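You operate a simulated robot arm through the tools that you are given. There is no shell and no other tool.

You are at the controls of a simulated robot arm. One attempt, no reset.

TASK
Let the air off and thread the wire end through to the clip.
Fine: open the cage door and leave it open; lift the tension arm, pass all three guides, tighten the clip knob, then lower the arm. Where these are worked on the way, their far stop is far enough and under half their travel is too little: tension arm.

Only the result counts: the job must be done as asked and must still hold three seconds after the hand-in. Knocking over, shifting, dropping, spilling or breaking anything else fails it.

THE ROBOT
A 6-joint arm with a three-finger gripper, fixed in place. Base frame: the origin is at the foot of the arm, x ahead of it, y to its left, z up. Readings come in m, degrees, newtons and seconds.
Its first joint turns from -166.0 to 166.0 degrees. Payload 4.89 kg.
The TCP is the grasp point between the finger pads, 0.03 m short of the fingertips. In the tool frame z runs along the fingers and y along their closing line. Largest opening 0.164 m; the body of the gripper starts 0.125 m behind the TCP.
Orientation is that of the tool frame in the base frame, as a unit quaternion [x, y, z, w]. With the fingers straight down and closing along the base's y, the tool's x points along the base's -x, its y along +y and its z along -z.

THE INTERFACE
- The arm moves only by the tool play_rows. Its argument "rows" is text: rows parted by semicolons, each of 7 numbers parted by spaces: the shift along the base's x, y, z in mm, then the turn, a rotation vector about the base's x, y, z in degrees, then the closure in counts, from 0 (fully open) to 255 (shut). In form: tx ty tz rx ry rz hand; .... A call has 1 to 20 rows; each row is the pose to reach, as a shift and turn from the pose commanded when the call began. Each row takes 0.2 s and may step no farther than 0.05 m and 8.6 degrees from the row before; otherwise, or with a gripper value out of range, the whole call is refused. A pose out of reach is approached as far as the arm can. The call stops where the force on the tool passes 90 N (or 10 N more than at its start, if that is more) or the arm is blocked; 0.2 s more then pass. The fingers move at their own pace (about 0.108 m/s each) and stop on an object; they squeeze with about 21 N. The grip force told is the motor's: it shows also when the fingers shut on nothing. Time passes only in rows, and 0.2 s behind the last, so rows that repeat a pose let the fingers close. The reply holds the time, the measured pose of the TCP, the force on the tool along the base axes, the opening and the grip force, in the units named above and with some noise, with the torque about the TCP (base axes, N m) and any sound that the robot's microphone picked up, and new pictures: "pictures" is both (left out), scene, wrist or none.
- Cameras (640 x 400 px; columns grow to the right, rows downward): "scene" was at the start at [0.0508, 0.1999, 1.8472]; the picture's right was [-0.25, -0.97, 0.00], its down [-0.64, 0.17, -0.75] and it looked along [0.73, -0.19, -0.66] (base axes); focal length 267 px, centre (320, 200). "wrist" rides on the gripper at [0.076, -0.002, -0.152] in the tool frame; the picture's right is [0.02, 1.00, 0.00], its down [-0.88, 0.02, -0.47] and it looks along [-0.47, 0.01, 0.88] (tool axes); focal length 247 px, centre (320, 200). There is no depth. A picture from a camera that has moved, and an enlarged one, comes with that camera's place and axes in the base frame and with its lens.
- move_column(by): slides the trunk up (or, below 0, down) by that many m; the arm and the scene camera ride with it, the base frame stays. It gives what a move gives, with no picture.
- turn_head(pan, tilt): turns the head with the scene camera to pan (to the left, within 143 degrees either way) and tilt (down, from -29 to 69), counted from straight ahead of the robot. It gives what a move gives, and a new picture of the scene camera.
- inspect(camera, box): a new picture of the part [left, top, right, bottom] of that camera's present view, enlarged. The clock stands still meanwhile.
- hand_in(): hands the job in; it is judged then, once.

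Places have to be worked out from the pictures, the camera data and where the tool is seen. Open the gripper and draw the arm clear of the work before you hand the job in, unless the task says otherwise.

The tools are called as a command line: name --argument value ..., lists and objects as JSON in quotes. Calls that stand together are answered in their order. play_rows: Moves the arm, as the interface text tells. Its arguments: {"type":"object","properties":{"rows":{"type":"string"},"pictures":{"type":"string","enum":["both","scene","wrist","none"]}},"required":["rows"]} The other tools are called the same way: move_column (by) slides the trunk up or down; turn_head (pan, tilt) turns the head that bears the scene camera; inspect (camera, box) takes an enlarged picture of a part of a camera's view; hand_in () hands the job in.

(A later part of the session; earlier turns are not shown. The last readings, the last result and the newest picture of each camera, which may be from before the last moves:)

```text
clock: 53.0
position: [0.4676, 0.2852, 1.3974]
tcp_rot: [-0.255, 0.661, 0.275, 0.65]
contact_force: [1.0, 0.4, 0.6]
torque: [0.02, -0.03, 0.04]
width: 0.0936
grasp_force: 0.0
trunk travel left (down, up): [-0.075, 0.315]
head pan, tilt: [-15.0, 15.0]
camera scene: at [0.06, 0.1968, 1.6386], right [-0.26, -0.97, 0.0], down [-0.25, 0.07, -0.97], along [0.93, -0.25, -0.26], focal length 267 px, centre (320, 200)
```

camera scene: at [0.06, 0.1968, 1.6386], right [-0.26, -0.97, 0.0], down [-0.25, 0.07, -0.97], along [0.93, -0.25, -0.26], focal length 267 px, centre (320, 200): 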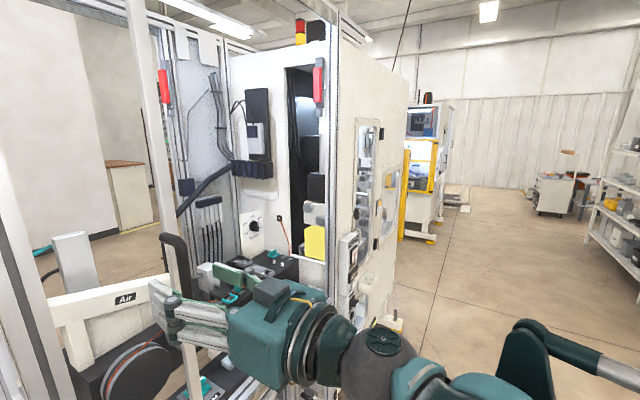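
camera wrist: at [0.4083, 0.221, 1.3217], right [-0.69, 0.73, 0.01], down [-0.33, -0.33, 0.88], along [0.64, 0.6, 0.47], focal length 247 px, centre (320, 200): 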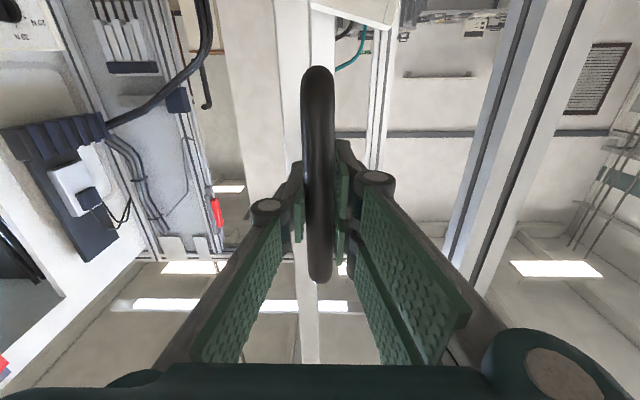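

Now I swing the arm to the right and tilt it down to view the box top through the open door.

play_rows --rows "15 -40 5 0 0 0 110; 35 -75 10 0 0 0 80; 55 -110 15 -5.1 5.5 0 40; 77 -143 20 -10.3 10.9 0 0; 100 -176 25 -15.4 16.4 0 0; 122 -210 30 -20.5 21.9 0 0; 144 -243 35 -25.6 27.3 0 0; 165 -276 40 -30.8 32.8 0 0; 185 -310 45 -35.9 38.3 0 0; 203 -342 50 -41 43.7 0 0; 203 -342 50 -41 43.7 0 0" --pictures "both"

```text
clock: 55.5
position: [0.6746, -0.0576, 1.4498]
tcp_rot: [-0.341, 0.904, 0.103, 0.235]
contact_force: [1.8, 0.3, -0.2]
torque: [0.04, 0.13, 0.06]
width: 0.1637
grasp_force: 0.1
trunk travel left (down, up): [-0.075, 0.315]
head pan, tilt: [-15.0, 15.0]
camera scene: at [0.0602, 0.1966, 1.6386], right [-0.26, -0.97, 0.0], down [-0.25, 0.07, -0.97], along [0.93, -0.25, -0.26], focal length 267 px, centre (320, 200)
camera wrist: at [0.5711, -0.1544, 1.5431], right [-0.68, 0.73, 0.02], down [0.4, 0.35, 0.85], along [0.61, 0.58, -0.53], focal length 247 px, centre (320, 200)
```

scene: 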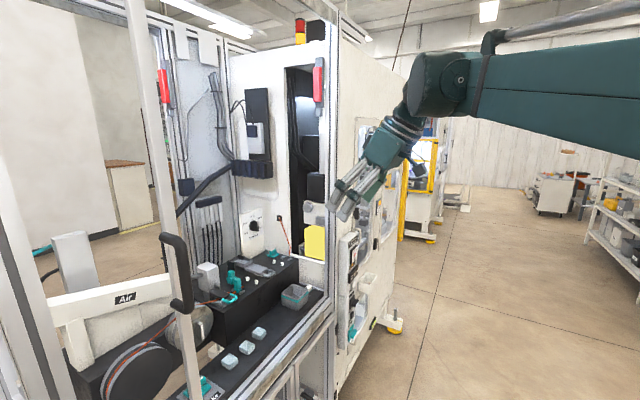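
wrist: 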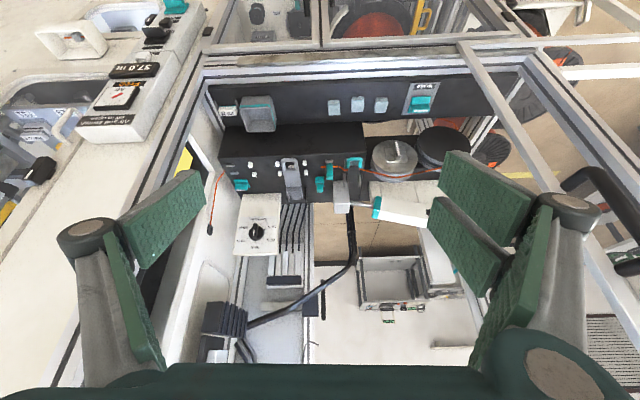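

I move the camera in through the opening for a close look at the box top.

play_rows --rows "29 29 -17 0 0 0 0; 57 57 -34 0 0 0 0; 86 86 -51 0 0 0 0; 114 114 -68 0 0 0 0; 143 143 -85 0 0 0 0; 171 171 -102 0 0 0 0; 200 200 -120 0 0 0 0; 200 200 -120 0 0 0 0" --pictures "both"

inspect --camera "wrist" --box '[180, 20, 340, 140]'

inspect --camera "wrist" --box '[300, 20, 460, 140]'

```text
clock: 57.2
position: [0.8737, 0.1357, 1.3276]
tcp_rot: [-0.343, 0.904, 0.104, 0.235]
contact_force: [-0.1, 0.0, -0.6]
torque: [-0.01, 0.06, 0.04]
width: 0.1641
grasp_force: 0.0
trunk travel left (down, up): [-0.075, 0.315]
head pan, tilt: [-15.0, 15.0]
camera scene: at [0.06, 0.1968, 1.6386], right [-0.26, -0.97, 0.0], down [-0.25, 0.07, -0.97], along [0.93, -0.25, -0.26], focal length 267 px, centre (320, 200)
camera wrist: at [0.7703, 0.0389, 1.4221], right [-0.68, 0.73, 0.02], down [0.4, 0.35, 0.85], along [0.62, 0.58, -0.53], focal length 247 px, centre (320, 200)
```

scene: 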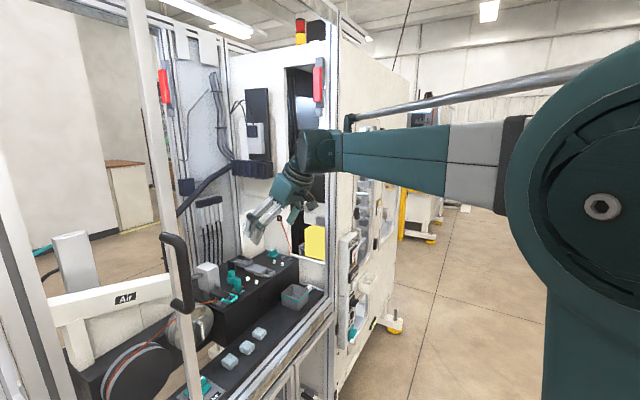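
wrist: 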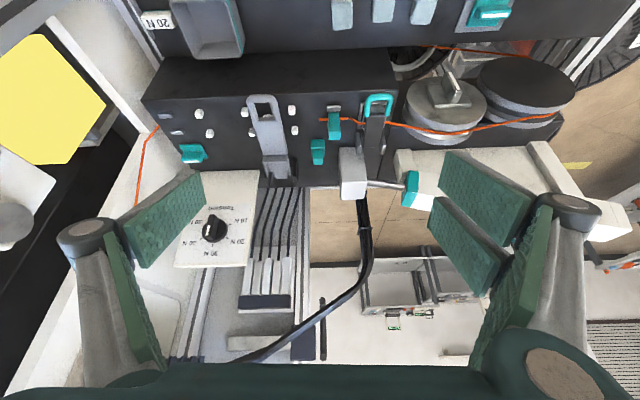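

```text
3.33 times, centred on (260, 80) of wrist
camera zoom: at [0.7703, 0.0389, 1.4221], right [-0.68, 0.73, 0.02], down [0.4, 0.35, 0.85], along [0.62, 0.58, -0.53], focal length 823 px, centre (520, 600)
```

zoom: 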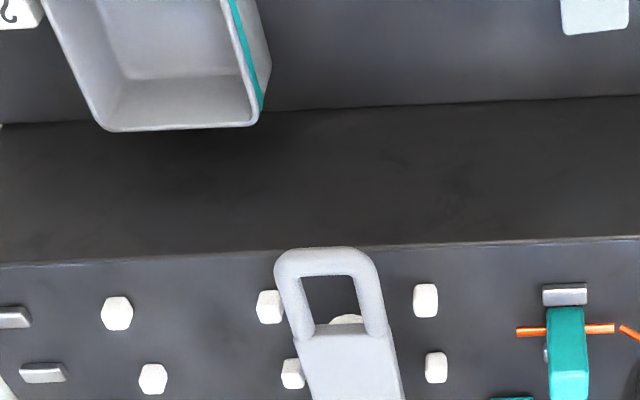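

```text
3.33 times, centred on (380, 80) of wrist
camera zoom: at [0.7703, 0.0389, 1.4221], right [-0.68, 0.73, 0.02], down [0.4, 0.35, 0.85], along [0.62, 0.58, -0.53], focal length 823 px, centre (120, 600)
```

zoom: 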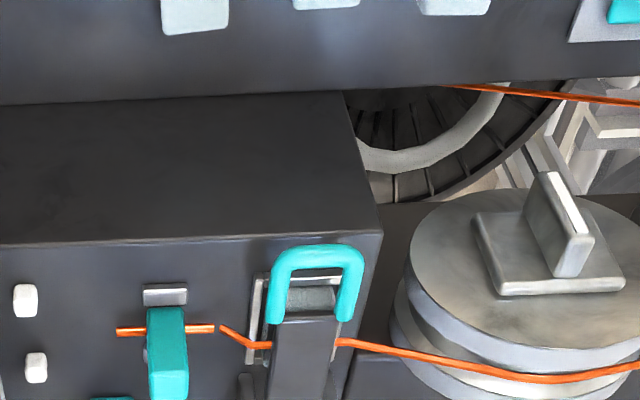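

I can see the wire passing under a black lever with a teal loop, then its end running into a teal block. I go closer above that spot with the tool nearly vertical.

play_rows --rows "1 24 -30 -3.6 3.4 0.4 0; 2 49 -60 -7.2 6.8 0.8 0; 3 73 -95 -10.9 10.1 1.1 0; 4 98 -133 -14.5 13.5 1.5 0; 4 98 -133 -14.5 13.5 1.5 0" --pictures "both"

inspect --camera "wrist" --box '[200, 100, 360, 220]'

inspect --camera "wrist" --box '[300, 100, 460, 220]'

```text
clock: 58.5
position: [0.8795, 0.2389, 1.1957]
tcp_rot: [-0.366, 0.927, 0.032, 0.081]
contact_force: [0.0, 0.3, -0.5]
torque: [0.0, 0.03, 0.01]
width: 0.164
grasp_force: 0.0
trunk travel left (down, up): [-0.075, 0.315]
head pan, tilt: [-15.0, 15.0]
camera scene: at [0.0599, 0.1968, 1.6386], right [-0.26, -0.97, 0.0], down [-0.25, 0.07, -0.97], along [0.93, -0.25, -0.26], focal length 267 px, centre (320, 200)
camera wrist: at [0.8063, 0.1688, 1.3312], right [-0.7, 0.72, 0.0], down [0.56, 0.55, 0.62], along [0.44, 0.43, -0.79], focal length 247 px, centre (320, 200)
```

scene: 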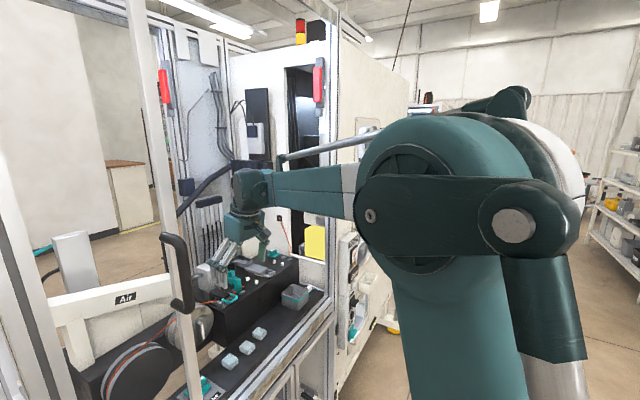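
wrist: 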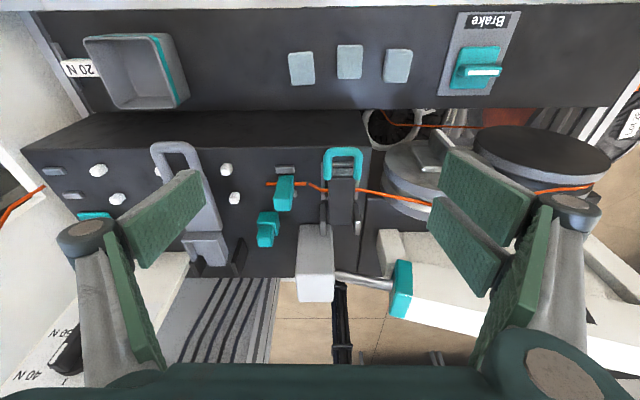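

```text
3.33 times, centred on (280, 160) of wrist
camera zoom: at [0.8063, 0.1688, 1.3312], right [-0.7, 0.72, 0.0], down [0.56, 0.55, 0.62], along [0.44, 0.43, -0.79], focal length 823 px, centre (453, 333)
```

zoom: 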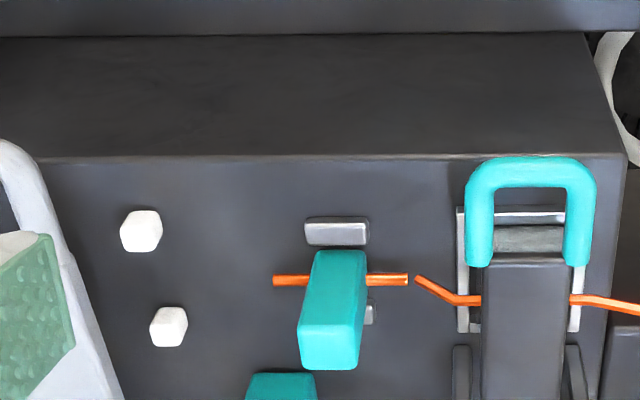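

```text
3.33 times, centred on (380, 160) of wrist
camera zoom: at [0.8063, 0.1688, 1.3312], right [-0.7, 0.72, 0.0], down [0.56, 0.55, 0.62], along [0.44, 0.43, -0.79], focal length 823 px, centre (120, 333)
```

zoom: 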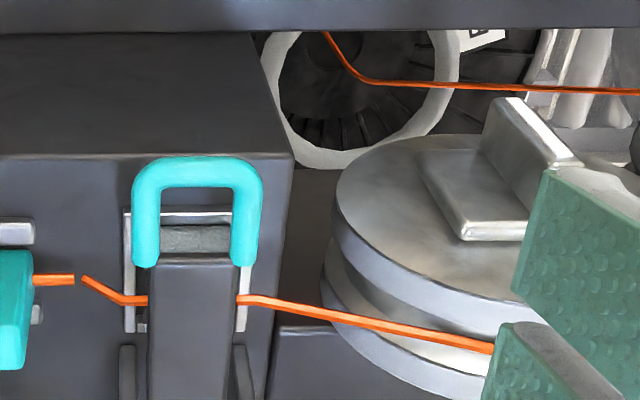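

The wire end is a teal block with orange wire through it, parked between two small grey jaws, with a second teal part beside it. I zoom closely on each.

inspect --camera "wrist" --box '[240, 150, 320, 260]'

inspect --camera "wrist" --box '[20, 140, 140, 230]'

inspect --camera "wrist" --box '[140, 130, 250, 280]'

inspect --camera "wrist" --box '[300, 140, 380, 250]'

```text
3.64 times, centred on (280, 205) of wrist
camera zoom: at [0.8063, 0.1688, 1.3312], right [-0.7, 0.72, 0.0], down [0.56, 0.55, 0.62], along [0.44, 0.43, -0.79], focal length 898 px, centre (466, 182)
```

zoom: 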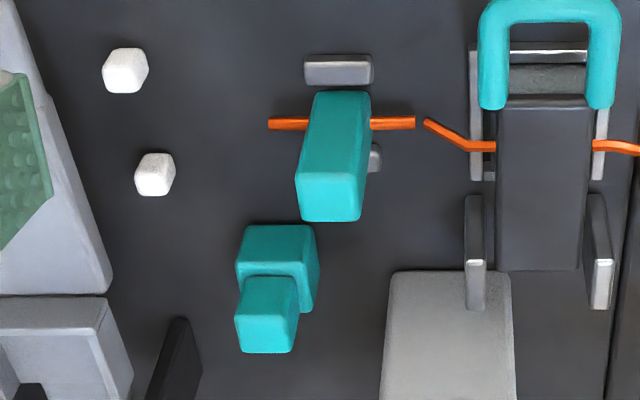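

```text
4.44 times, centred on (80, 185) of wrist
camera zoom: at [0.8063, 0.1688, 1.3312], right [-0.7, 0.72, 0.0], down [0.56, 0.55, 0.62], along [0.44, 0.43, -0.79], focal length 1098 px, centre (1387, 267)
```

zoom: 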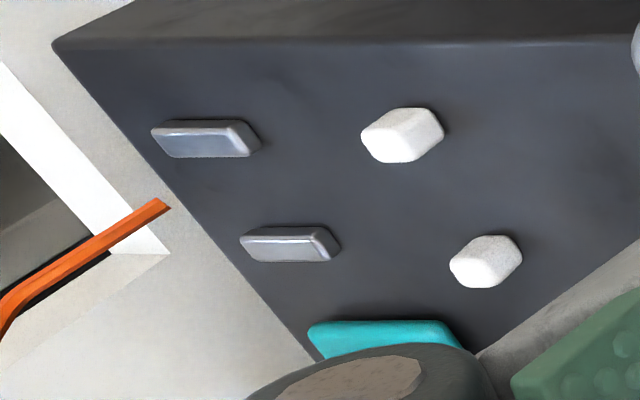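

```text
2.67 times, centred on (195, 205) of wrist
camera zoom: at [0.8063, 0.1688, 1.3312], right [-0.7, 0.72, 0.0], down [0.56, 0.55, 0.62], along [0.44, 0.43, -0.79], focal length 659 px, centre (653, 187)
```

zoom: 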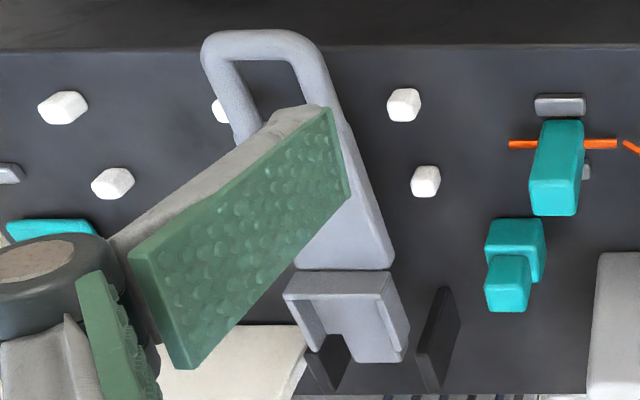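

```text
3.64 times, centred on (340, 195) of wrist
camera zoom: at [0.8063, 0.1688, 1.3312], right [-0.7, 0.72, 0.0], down [0.56, 0.55, 0.62], along [0.44, 0.43, -0.79], focal length 898 px, centre (247, 218)
```

zoom: 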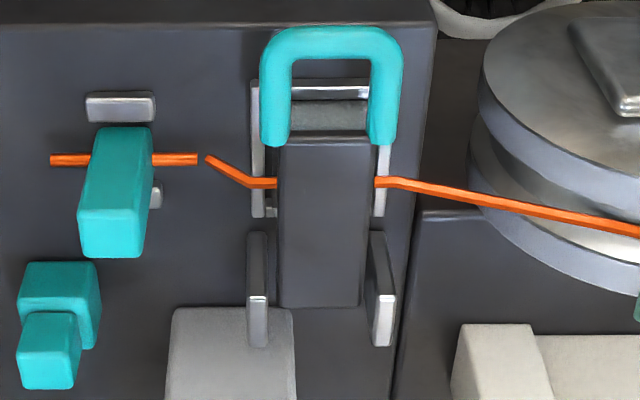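

Two hinged arms exist: a black felt clamp with a teal loop handle, and a grey ring-ended arm between guides 1 and 2. I back out and look horizontally to understand heights.

play_rows --rows "-25 -23 10 0 0 0 0; -55 -50 20 5.5 -5.8 0 0; -85 -80 30 11 -11.7 0 0; -115 -110 40 16.4 -17.5 0 0; -146 -137 40 21.9 -23.4 0 0; -146 -137 40 27.4 -29.2 0 0; -146 -137 40 27.4 -29.2 0 0" --pictures "wrist"

inspect --camera "wrist" --box '[200, 110, 360, 230]'

inspect --camera "wrist" --box '[280, 110, 440, 230]'

```text
clock: 60.0
position: [0.7313, 0.1076, 1.2353]
tcp_rot: [-0.333, 0.843, 0.155, 0.394]
contact_force: [-0.1, -0.5, 0.5]
torque: [-0.04, -0.01, -0.11]
width: 0.1641
grasp_force: 0.0
trunk travel left (down, up): [-0.075, 0.315]
head pan, tilt: [-15.0, 15.0]
camera wrist: at [0.6113, -0.0076, 1.2736], right [-0.69, 0.72, -0.02], down [0.13, 0.15, 0.98], along [0.71, 0.68, -0.2], focal length 247 px, centre (320, 200)
```

wrist: 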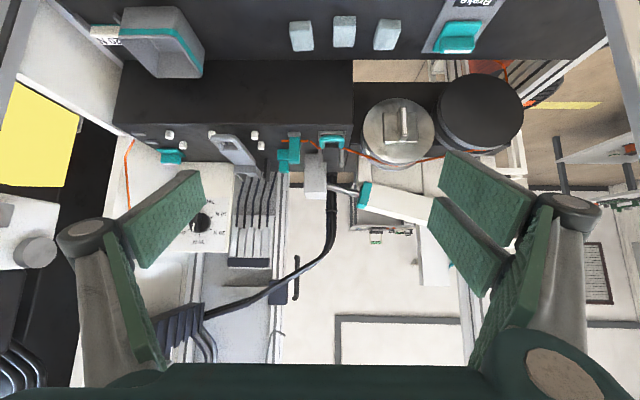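

```text
3.33 times, centred on (280, 170) of wrist
camera zoom: at [0.6113, -0.0076, 1.2736], right [-0.69, 0.72, -0.02], down [0.13, 0.15, 0.98], along [0.71, 0.68, -0.2], focal length 823 px, centre (453, 300)
```

zoom: 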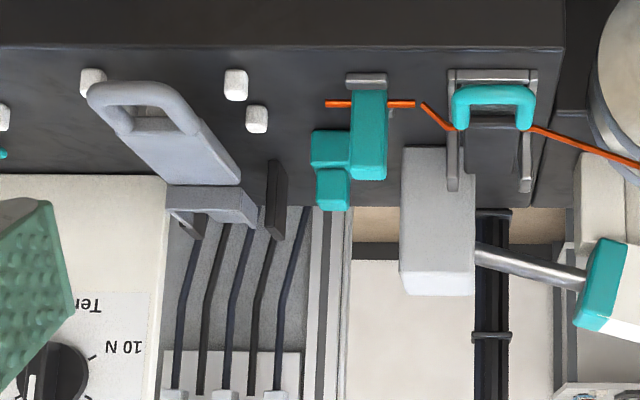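

```text
3.33 times, centred on (360, 170) of wrist
camera zoom: at [0.6113, -0.0076, 1.2736], right [-0.69, 0.72, -0.02], down [0.13, 0.15, 0.98], along [0.71, 0.68, -0.2], focal length 823 px, centre (187, 300)
```

zoom: 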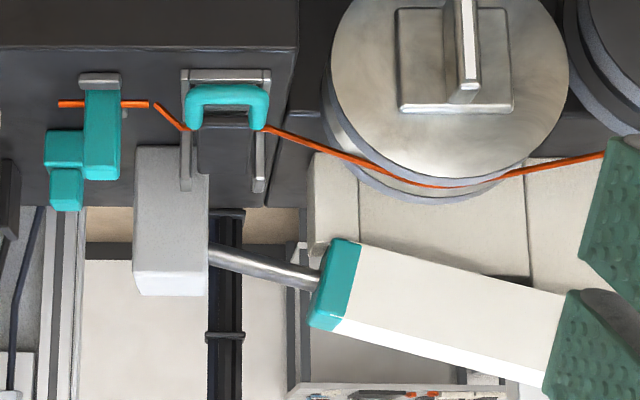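

I zoom tighter on the wire end, the neighbouring teal part, the clamp lever and the grey arm.

inspect --camera "wrist" --box '[262, 125, 322, 180]'

inspect --camera "wrist" --box '[205, 120, 275, 190]'

inspect --camera "wrist" --box '[120, 115, 220, 185]'

inspect --camera "wrist" --box '[300, 125, 370, 205]'

```text
7.27 times, centred on (292, 152) of wrist
camera zoom: at [0.6113, -0.0076, 1.2736], right [-0.69, 0.72, -0.02], down [0.13, 0.15, 0.98], along [0.71, 0.68, -0.2], focal length 1796 px, centre (524, 546)
```

zoom: 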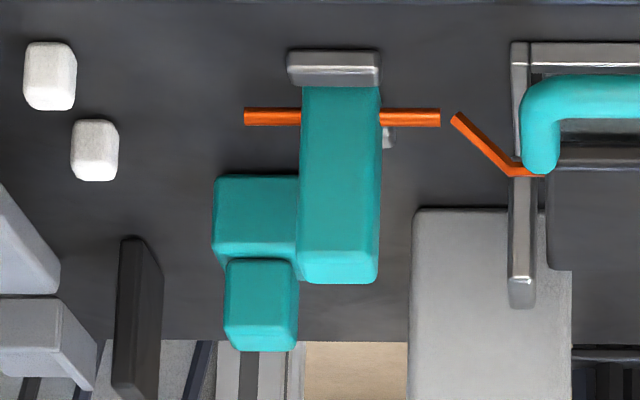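

```text
5.71 times, centred on (240, 155) of wrist
camera zoom: at [0.6113, -0.0076, 1.2736], right [-0.69, 0.72, -0.02], down [0.13, 0.15, 0.98], along [0.71, 0.68, -0.2], focal length 1411 px, centre (777, 457)
```

zoom: 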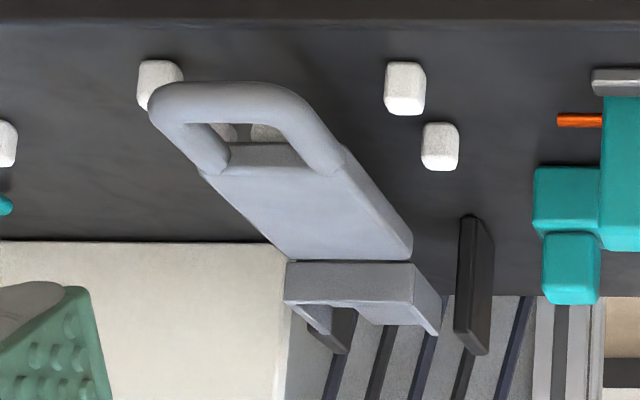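

```text
5.71 times, centred on (170, 150) of wrist
camera zoom: at [0.6113, -0.0076, 1.2736], right [-0.69, 0.72, -0.02], down [0.13, 0.15, 0.98], along [0.71, 0.68, -0.2], focal length 1411 px, centre (1177, 486)
```

zoom: 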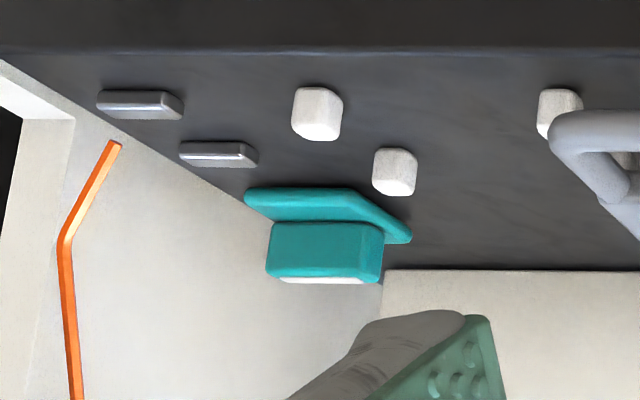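

```text
5.00 times, centred on (335, 165) of wrist
camera zoom: at [0.6113, -0.0076, 1.2736], right [-0.69, 0.72, -0.02], down [0.13, 0.15, 0.98], along [0.71, 0.68, -0.2], focal length 1235 px, centre (245, 375)
```

zoom: 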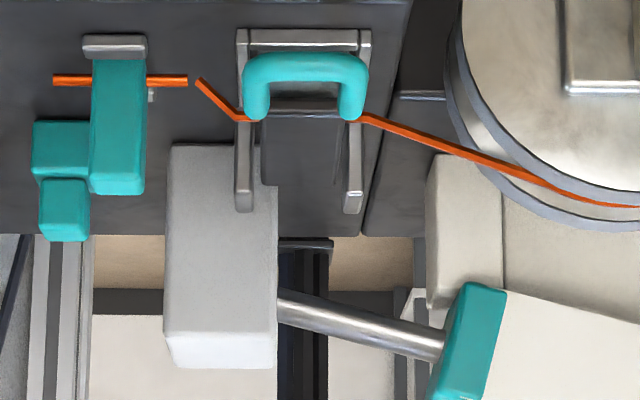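

I triangulated from the two views (c = depth along the machine, e = along it): wire-end block at c≈0.888, e≈0.469, top z≈1.104; guides at e≈0.542, 0.621, 0.699; clip jaws at e≈0.758; the grey arm (with a roller, crossing the path between guides 1 and 2) has its ring at c≈0.825, e≈0.584, z≈1.087. I move toward the ring to check reach.

play_rows --rows "45 2 -5 0 0 0 40; 90 4 -10 0 0 0 80; 135 6 -15 0 0 0 115; 180 8 -20 0 0 0 115; 222 10 -25 0 0 0 115; 252 12 -35 0 0 0 115; 252 12 -35 0 0 0 115" --pictures "both"

inspect --camera "wrist" --box '[220, 80, 420, 240]'

```text
clock: 61.6
position: [0.9826, 0.1148, 1.2016]
tcp_rot: [-0.334, 0.843, 0.157, 0.393]
contact_force: [0.5, -0.6, -0.2]
torque: [0.03, 0.05, 0.01]
width: 0.09
grasp_force: 0.0
trunk travel left (down, up): [-0.075, 0.315]
head pan, tilt: [-15.0, 15.0]
camera scene: at [0.0599, 0.1967, 1.6386], right [-0.26, -0.97, 0.0], down [-0.25, 0.07, -0.97], along [0.93, -0.25, -0.26], focal length 267 px, centre (320, 200)
camera wrist: at [0.8634, 0.0016, 1.2396], right [-0.69, 0.72, -0.02], down [0.13, 0.15, 0.98], along [0.71, 0.68, -0.2], focal length 247 px, centre (320, 200)
```

scene: 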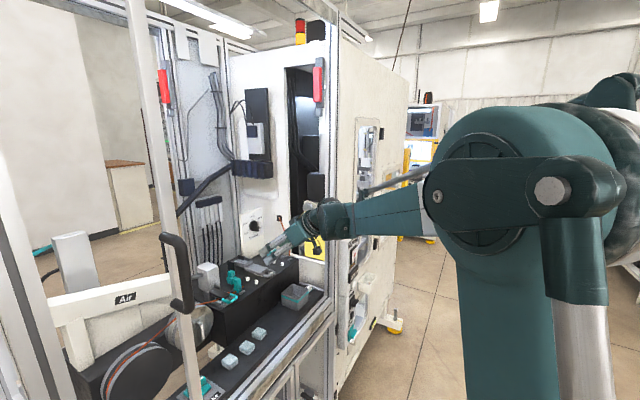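
wrist: 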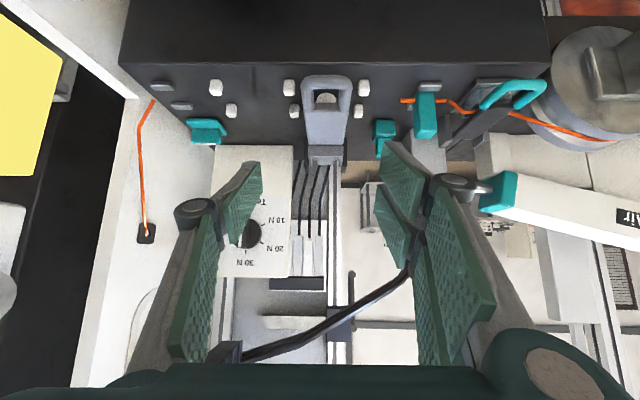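

```text
2.50 times, centred on (320, 160) of wrist
camera zoom: at [0.8634, 0.0016, 1.2396], right [-0.69, 0.72, -0.02], down [0.13, 0.15, 0.98], along [0.71, 0.68, -0.2], focal length 617 px, centre (320, 300)
```

zoom: 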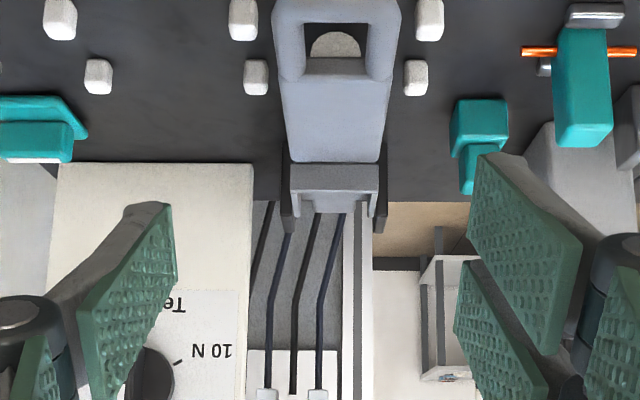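

The view confirms the arm with its roller lies at e≈0.580. I lower the open fingers to straddle the arm near its ring, keeping the tips just above the pegs.

play_rows --rows "4 8 -30 0 0 0 115; 8 15 -60 0 0 0 115; 12 22 -85 0 0 0 115; 12 22 -85 0 0 0 115" --pictures "wrist"

inspect --camera "wrist" --box '[220, 100, 420, 260]'

turn_head --pan -3 --tilt 28

inspect --camera "scene" --box '[270, 120, 430, 240]'

```text
clock: 62.6
position: [0.9963, 0.1386, 1.1139]
tcp_rot: [-0.333, 0.842, 0.157, 0.394]
contact_force: [-0.1, 0.9, 0.0]
torque: [-0.04, 0.03, 0.04]
width: 0.0904
grasp_force: 0.0
trunk travel left (down, up): [-0.075, 0.315]
head pan, tilt: [-15.0, 15.0]
camera wrist: at [0.876, 0.0246, 1.1523], right [-0.69, 0.72, -0.02], down [0.13, 0.15, 0.98], along [0.71, 0.68, -0.2], focal length 247 px, centre (320, 200)
```

wrist: 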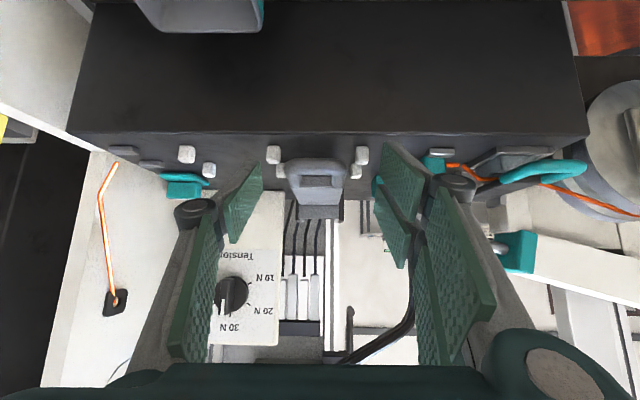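

```text
2.50 times, centred on (320, 180) of wrist
camera zoom: at [0.876, 0.0246, 1.1523], right [-0.69, 0.72, -0.02], down [0.13, 0.15, 0.98], along [0.71, 0.68, -0.2], focal length 617 px, centre (320, 250)
```

zoom: 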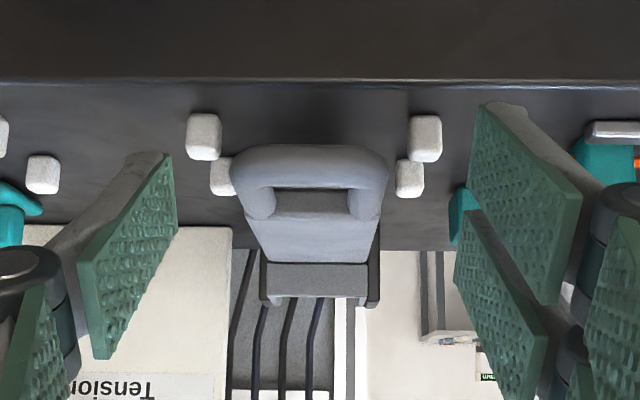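

```text
clock: 63.4
position: [0.9953, 0.1383, 1.1145]
tcp_rot: [-0.333, 0.843, 0.156, 0.394]
contact_force: [-0.1, -0.1, 0.5]
torque: [-0.02, 0.02, 0.03]
width: 0.0899
grasp_force: 0.1
trunk travel left (down, up): [-0.075, 0.315]
head pan, tilt: [-3.0, 28.0]
camera scene: at [0.0605, 0.2161, 1.6177], right [-0.05, -1.0, 0.0], down [-0.47, 0.02, -0.88], along [0.88, -0.05, -0.47], focal length 267 px, centre (320, 200)
```

scene: 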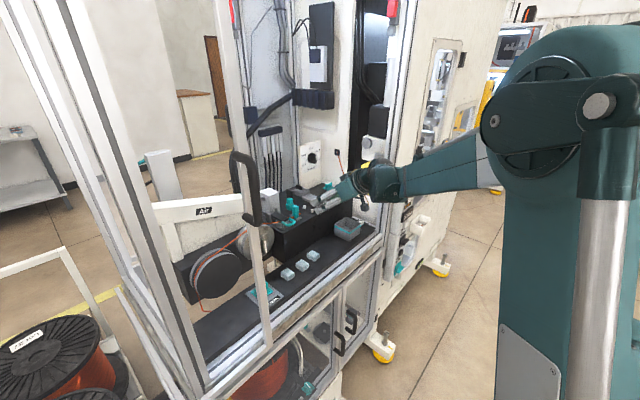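

```text
3.33 times, centred on (350, 180) of scene
camera zoom: at [0.0605, 0.2161, 1.6177], right [-0.05, -1.0, 0.0], down [-0.47, 0.02, -0.88], along [0.88, -0.05, -0.47], focal length 891 px, centre (220, 267)
```

zoom: 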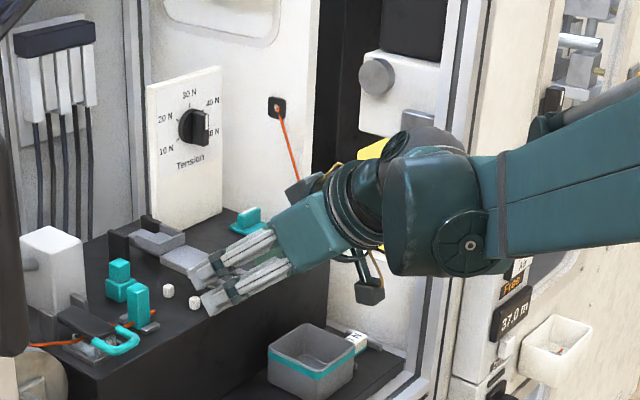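

The ring bar spans roughly z 1.085–1.098 and the fingers stay clear of the pegs in depth. I lower 17 mm and close on the arm's sides.

play_rows --rows "0 0 -9 0 0 0 115; 0 0 -17 0 0 0 115; 0 0 -17 0 0 0 200; 0 0 -17 0 0 0 255; 0 0 -17 0 0 0 255; 0 0 -17 0 0 0 255" --pictures "wrist"

inspect --camera "wrist" --box '[220, 100, 420, 260]'

```text
clock: 64.8
position: [0.998, 0.1375, 1.0968]
tcp_rot: [-0.333, 0.842, 0.157, 0.395]
contact_force: [34.0, -21.3, 10.6]
torque: [-0.01, -0.71, 0.79]
width: 0.0479
grasp_force: 44.7
trunk travel left (down, up): [-0.075, 0.315]
head pan, tilt: [-3.0, 28.0]
camera wrist: at [0.8781, 0.0233, 1.135], right [-0.69, 0.72, -0.02], down [0.13, 0.15, 0.98], along [0.71, 0.68, -0.2], focal length 247 px, centre (320, 200)
```

wrist: 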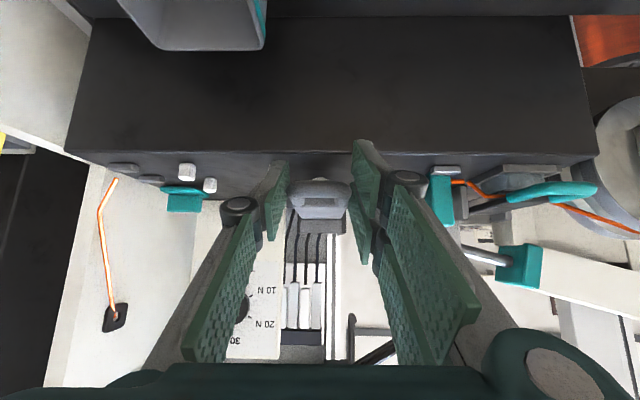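

```text
2.50 times, centred on (320, 180) of wrist
camera zoom: at [0.8781, 0.0233, 1.135], right [-0.69, 0.72, -0.02], down [0.13, 0.15, 0.98], along [0.71, 0.68, -0.2], focal length 617 px, centre (320, 250)
```

zoom: 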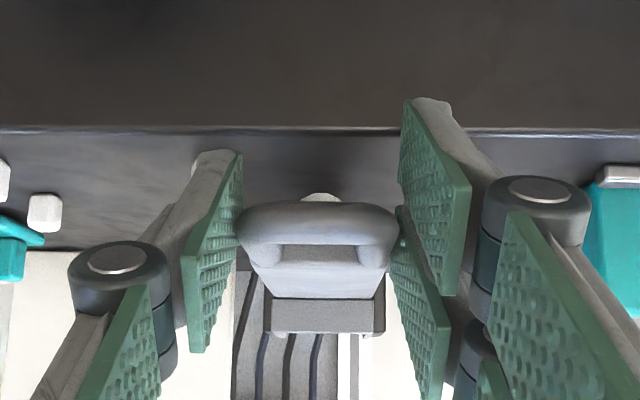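

The arm is gripped (48 mm) but off-centre by a few mm; I shift 5 mm to relieve the side force and try a small lift along the arc.

play_rows --rows "3.4 -3.6 0 0 0 0 255; 3.4 -3.6 10 0 0 0 255; 4 -3 20 0 0 0 255; 5 -2 30 0 0 0 255; 5 -2 30 0 0 0 255" --pictures "wrist"

inspect --camera "wrist" --box '[220, 100, 420, 260]'

```text
clock: 66.0
position: [0.9985, 0.1371, 1.1284]
tcp_rot: [-0.334, 0.842, 0.157, 0.393]
contact_force: [-9.0, 17.3, -9.7]
torque: [-1.01, 1.11, 1.53]
width: 0.0476
grasp_force: 45.4
trunk travel left (down, up): [-0.075, 0.315]
head pan, tilt: [-3.0, 28.0]
camera wrist: at [0.8798, 0.0235, 1.1667], right [-0.69, 0.72, -0.02], down [0.14, 0.15, 0.98], along [0.71, 0.68, -0.2], focal length 247 px, centre (320, 200)
```

wrist: 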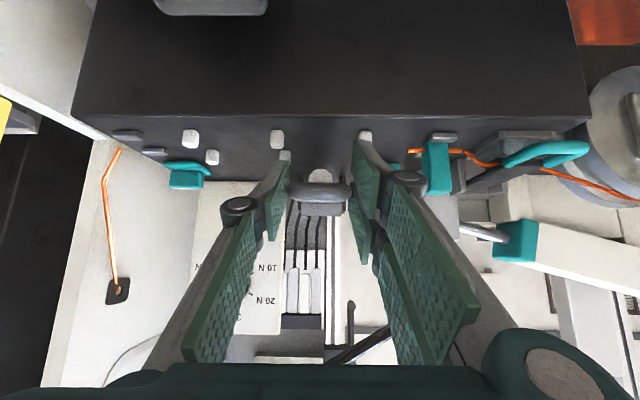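

```text
2.50 times, centred on (320, 180) of wrist
camera zoom: at [0.8798, 0.0235, 1.1667], right [-0.69, 0.72, -0.02], down [0.14, 0.15, 0.98], along [0.71, 0.68, -0.2], focal length 617 px, centre (320, 250)
```

zoom: 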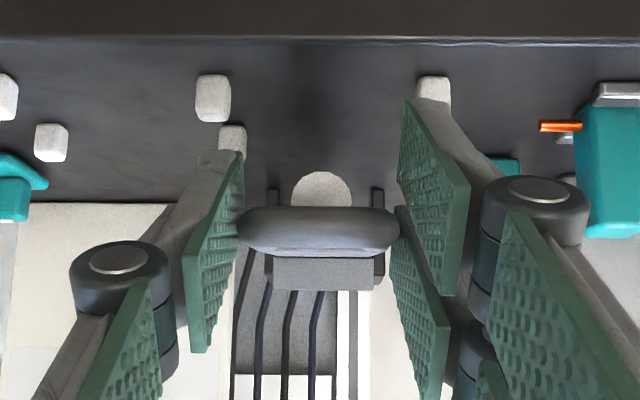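

The grey arm lifts easily with its white roller hanging beneath, so it is the tension arm. I continue along the arc to about 50°.

play_rows --rows "2.5 2.5 16 0 0 0 255; 6 5.5 31.5 0 0 0 255; 11 10 46 0 0 0 255; 16 15 61 0 0 0 255; 22 21 75 0 0 0 255; 29.6 27.7 87.5 0 0 0 255; 37 35 99 0 0 0 255; 46 43 110 0 0 0 255; 46 43 110 0 0 0 255" --pictures "both"

inspect --camera "scene" --box '[270, 120, 430, 240]'

```text
clock: 68.0
position: [1.0434, 0.1824, 1.2377]
tcp_rot: [-0.333, 0.843, 0.156, 0.394]
contact_force: [-32.3, 38.1, -10.3]
torque: [0.1, 1.11, 1.14]
width: 0.0467
grasp_force: 45.5
trunk travel left (down, up): [-0.075, 0.315]
head pan, tilt: [-3.0, 28.0]
camera scene: at [0.0591, 0.2187, 1.6173], right [-0.05, -1.0, 0.0], down [-0.47, 0.02, -0.88], along [0.88, -0.05, -0.47], focal length 267 px, centre (320, 200)
camera wrist: at [0.9246, 0.0678, 1.2764], right [-0.69, 0.72, -0.02], down [0.13, 0.15, 0.98], along [0.71, 0.68, -0.2], focal length 247 px, centre (320, 200)
```

scene: 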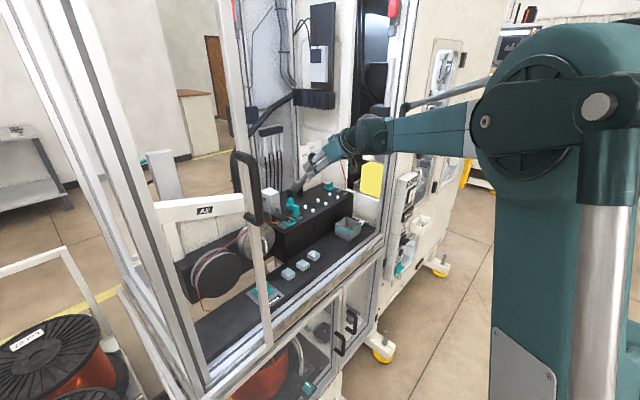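
wrist: 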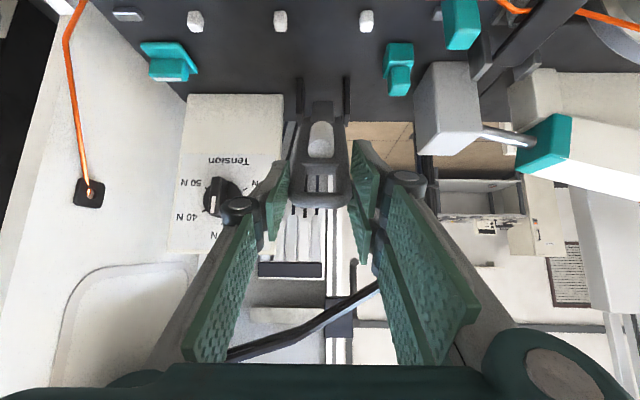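

```text
3.33 times, centred on (350, 180) of scene
camera zoom: at [0.0591, 0.2187, 1.6173], right [-0.05, -1.0, 0.0], down [-0.47, 0.02, -0.88], along [0.88, -0.05, -0.47], focal length 891 px, centre (220, 267)
```

zoom: 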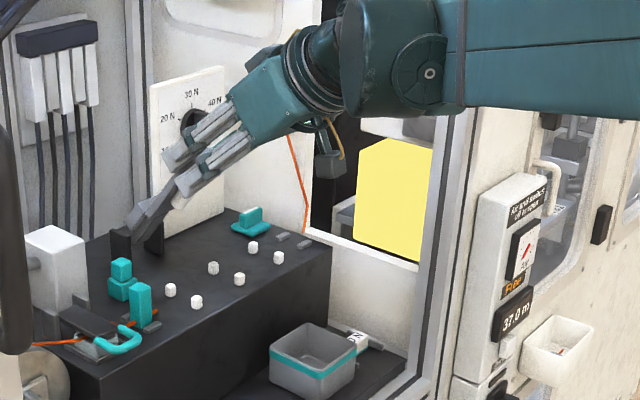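

The arm is up about 50°, and the guides and clip are now clearly visible. I trim the side force and continue the arc to about 80°.

play_rows --rows "-2 2.2 0 0 0 0 255; 7.5 11 10 0 0 0 255; 17.3 20.3 18.7 0 0 0 255; 28 30 26 0 0 0 255; 38.9 40.4 32 0 0 0 255; 50 50.7 37 0 0 0 255; 61.5 61.6 41 0 0 0 255; 61.5 61.6 41 0 0 0 255" --pictures "both"

inspect --camera "scene" --box '[270, 120, 430, 240]'

```text
clock: 69.8
position: [1.1063, 0.2444, 1.2784]
tcp_rot: [-0.334, 0.843, 0.155, 0.392]
contact_force: [-33.7, 25.3, -18.6]
torque: [-0.97, 1.38, 0.75]
width: 0.0471
grasp_force: 45.0
trunk travel left (down, up): [-0.075, 0.315]
head pan, tilt: [-3.0, 28.0]
camera scene: at [0.0595, 0.2182, 1.6173], right [-0.05, -1.0, 0.0], down [-0.47, 0.02, -0.88], along [0.88, -0.05, -0.47], focal length 267 px, centre (320, 200)
camera wrist: at [0.9861, 0.1299, 1.3175], right [-0.69, 0.72, -0.02], down [0.13, 0.15, 0.98], along [0.71, 0.68, -0.2], focal length 247 px, centre (320, 200)
```

scene: 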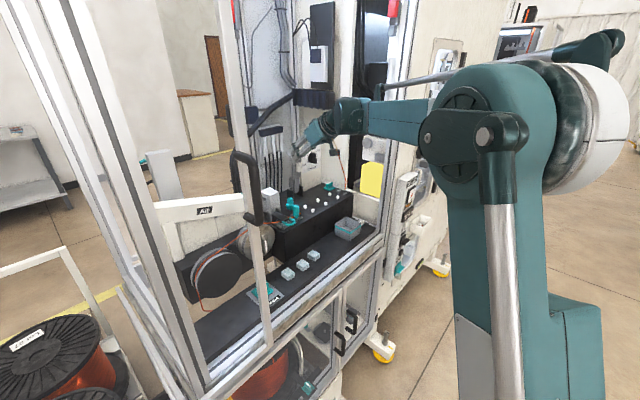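
wrist: 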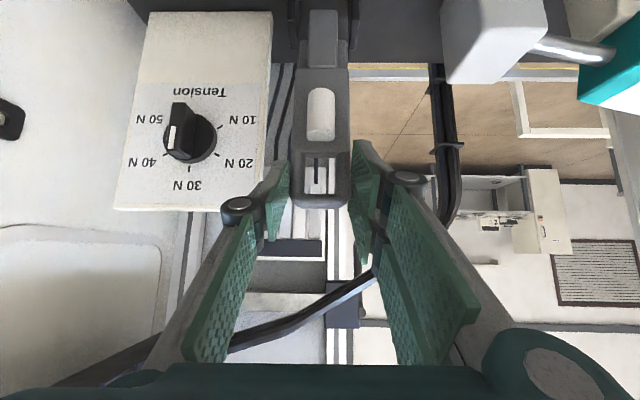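

```text
3.33 times, centred on (350, 180) of scene
camera zoom: at [0.0595, 0.2182, 1.6173], right [-0.05, -1.0, 0.0], down [-0.47, 0.02, -0.88], along [0.88, -0.05, -0.47], focal length 891 px, centre (220, 267)
```

zoom: 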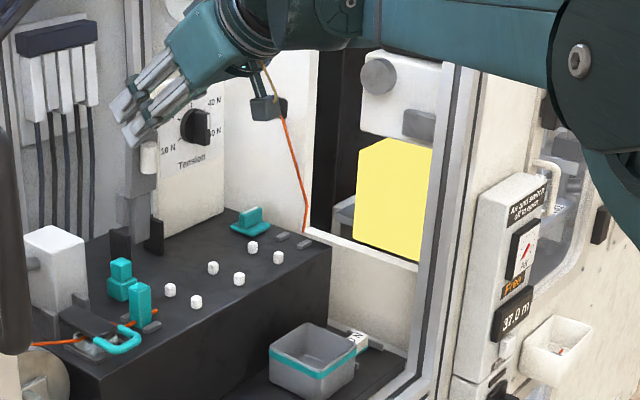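

Nearly vertical now. I carry on gently toward the far stop.

play_rows --rows "-2 2.2 0 0 0 0 255; 9 13 1.5 0 0 0 255; 21 24 2.8 0 0 0 255; 33 35 2 0 0 0 255; 45 46 0 0 0 0 255; 45 46 0 0 0 0 255" --pictures "both"

inspect --camera "scene" --box '[270, 100, 430, 220]'

```text
clock: 71.2
position: [1.1506, 0.2882, 1.2809]
tcp_rot: [-0.332, 0.842, 0.156, 0.396]
contact_force: [-28.5, 9.1, 18.0]
torque: [1.23, 0.51, -0.33]
width: 0.0462
grasp_force: 45.2
trunk travel left (down, up): [-0.075, 0.315]
head pan, tilt: [-3.0, 28.0]
camera scene: at [0.0574, 0.2164, 1.618], right [-0.05, -1.0, 0.0], down [-0.47, 0.02, -0.88], along [0.88, -0.05, -0.47], focal length 267 px, centre (320, 200)
camera wrist: at [1.0308, 0.174, 1.3193], right [-0.69, 0.72, -0.02], down [0.13, 0.15, 0.98], along [0.71, 0.68, -0.2], focal length 247 px, centre (320, 200)
```

scene: 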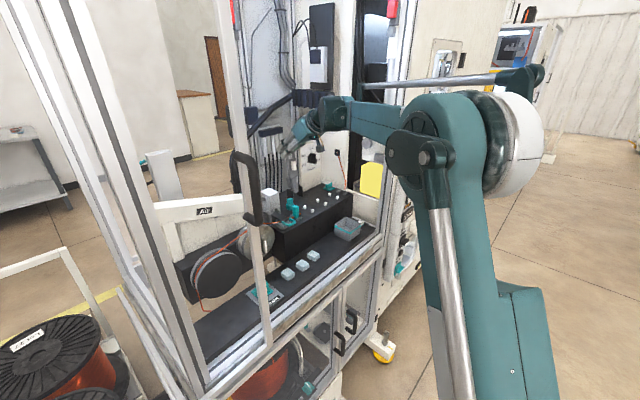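
wrist: 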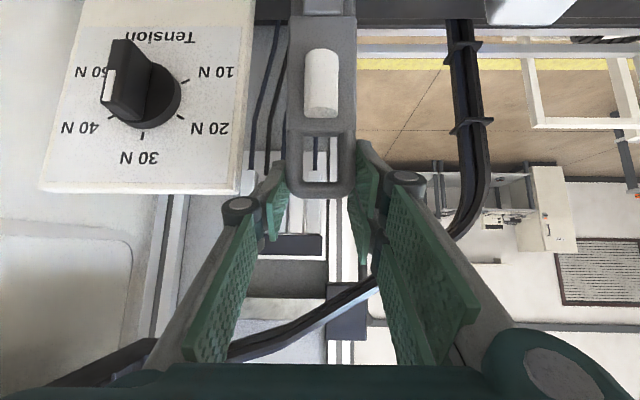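

```text
3.33 times, centred on (350, 160) of scene
camera zoom: at [0.0574, 0.2164, 1.618], right [-0.05, -1.0, 0.0], down [-0.47, 0.02, -0.88], along [0.88, -0.05, -0.47], focal length 891 px, centre (220, 333)
```

zoom: 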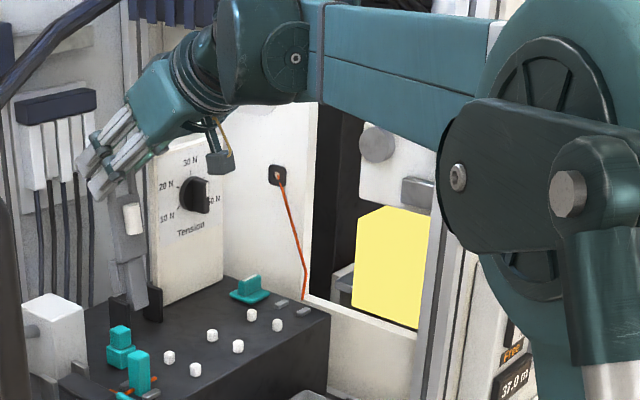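

It's past vertical. I push a little further until it meets its stop.

play_rows --rows "6 6 -1 0 0 0 255; 12 11 -3 0 0 0 255; 18 17 -6 0 0 0 255; 24 22 -9 0 0 0 255; 24 22 -9 0 0 0 255" --pictures "wrist"

inspect --camera "scene" --box '[270, 100, 430, 220]'

```text
clock: 72.4
position: [1.1807, 0.298, 1.2687]
tcp_rot: [-0.33, 0.843, 0.154, 0.395]
contact_force: [2.1, -5.3, 0.3]
torque: [0.67, 0.16, 0.69]
width: 0.0001
grasp_force: 45.5
trunk travel left (down, up): [-0.075, 0.315]
head pan, tilt: [-3.0, 28.0]
camera wrist: at [1.0608, 0.1859, 1.3065], right [-0.69, 0.73, -0.02], down [0.13, 0.15, 0.98], along [0.71, 0.67, -0.2], focal length 247 px, centre (320, 200)
```

wrist: 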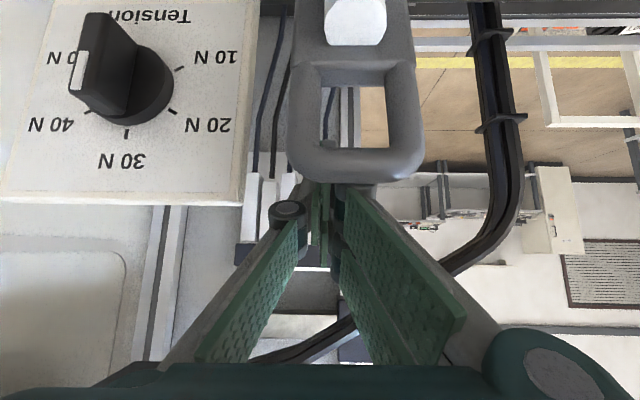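

```text
3.33 times, centred on (350, 160) of scene
camera zoom: at [0.0621, 0.2133, 1.6177], right [-0.05, -1.0, 0.0], down [-0.47, 0.03, -0.88], along [0.88, -0.05, -0.47], focal length 891 px, centre (220, 333)
```

zoom: 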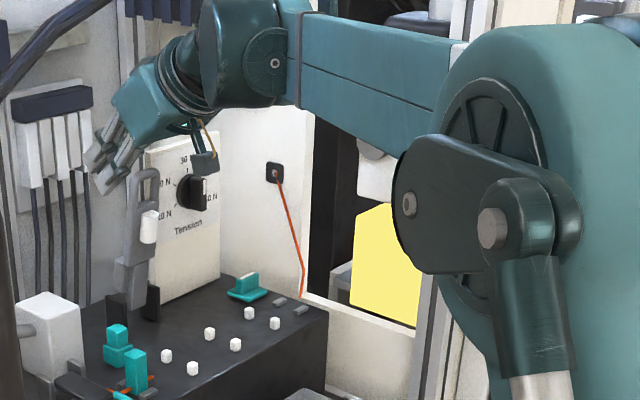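

The arm met its stop and slipped out of the fingers; it is standing up by itself with the fingers just above it. I retreat along the finger axis so as not to touch it.

play_rows --rows "-11 -10 14 0 0 0 255; -25 -23 29 0 0 0 255; -42 -39 48 0 0 0 255; -60 -55 68 0 0 0 255; -80 -74 90 0 0 0 255; -100 -92 110 0 0 0 255; -100 -92 110 0 0 0 255" --pictures "both"

inspect --camera "scene" --box '[270, 100, 430, 220]'

inspect --camera "wrist" --box '[200, 0, 440, 180]'

```text
clock: 74.0
position: [1.076, 0.2163, 1.3811]
tcp_rot: [-0.334, 0.842, 0.157, 0.394]
contact_force: [-0.2, -1.0, 0.2]
torque: [0.02, -0.01, -0.04]
width: 0.0002
grasp_force: 45.2
trunk travel left (down, up): [-0.075, 0.315]
head pan, tilt: [-3.0, 28.0]
camera scene: at [0.0601, 0.216, 1.6177], right [-0.05, -1.0, 0.0], down [-0.47, 0.02, -0.88], along [0.88, -0.05, -0.47], focal length 267 px, centre (320, 200)
camera wrist: at [0.9563, 0.1016, 1.4195], right [-0.69, 0.72, -0.02], down [0.13, 0.15, 0.98], along [0.71, 0.68, -0.2], focal length 247 px, centre (320, 200)
```

scene: 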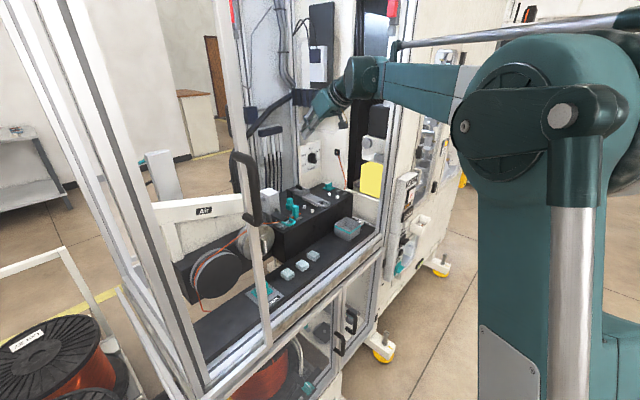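
wrist: 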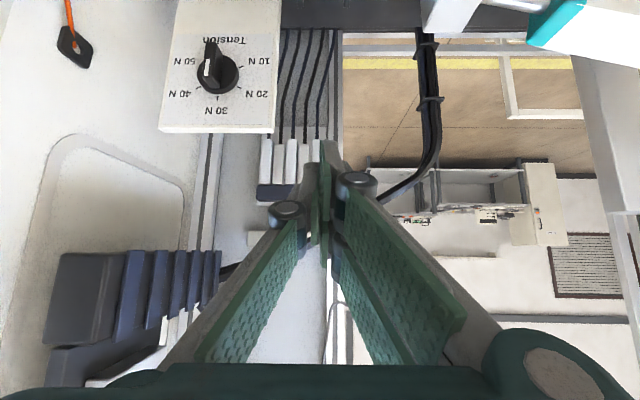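

```text
3.33 times, centred on (350, 160) of scene
camera zoom: at [0.0601, 0.216, 1.6177], right [-0.05, -1.0, 0.0], down [-0.47, 0.02, -0.88], along [0.88, -0.05, -0.47], focal length 891 px, centre (220, 333)
```

zoom: 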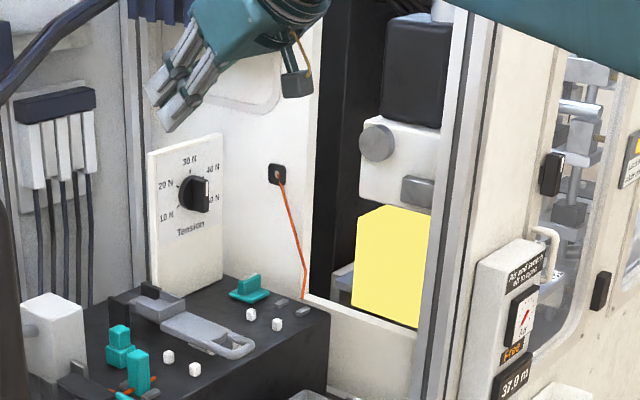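

```text
2.22 times, centred on (320, 90) of wrist
camera zoom: at [0.9563, 0.1016, 1.4195], right [-0.69, 0.72, -0.02], down [0.13, 0.15, 0.98], along [0.71, 0.68, -0.2], focal length 549 px, centre (320, 444)
```

zoom: 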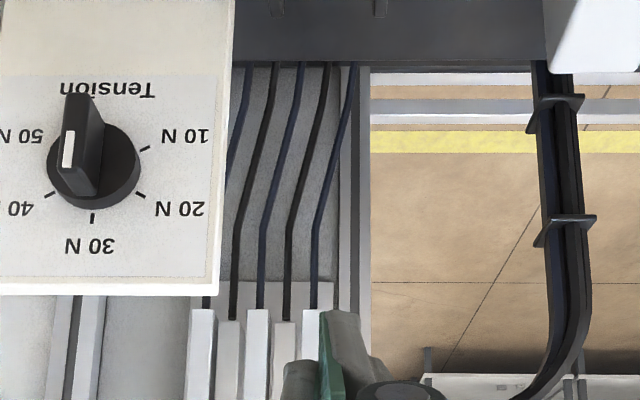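

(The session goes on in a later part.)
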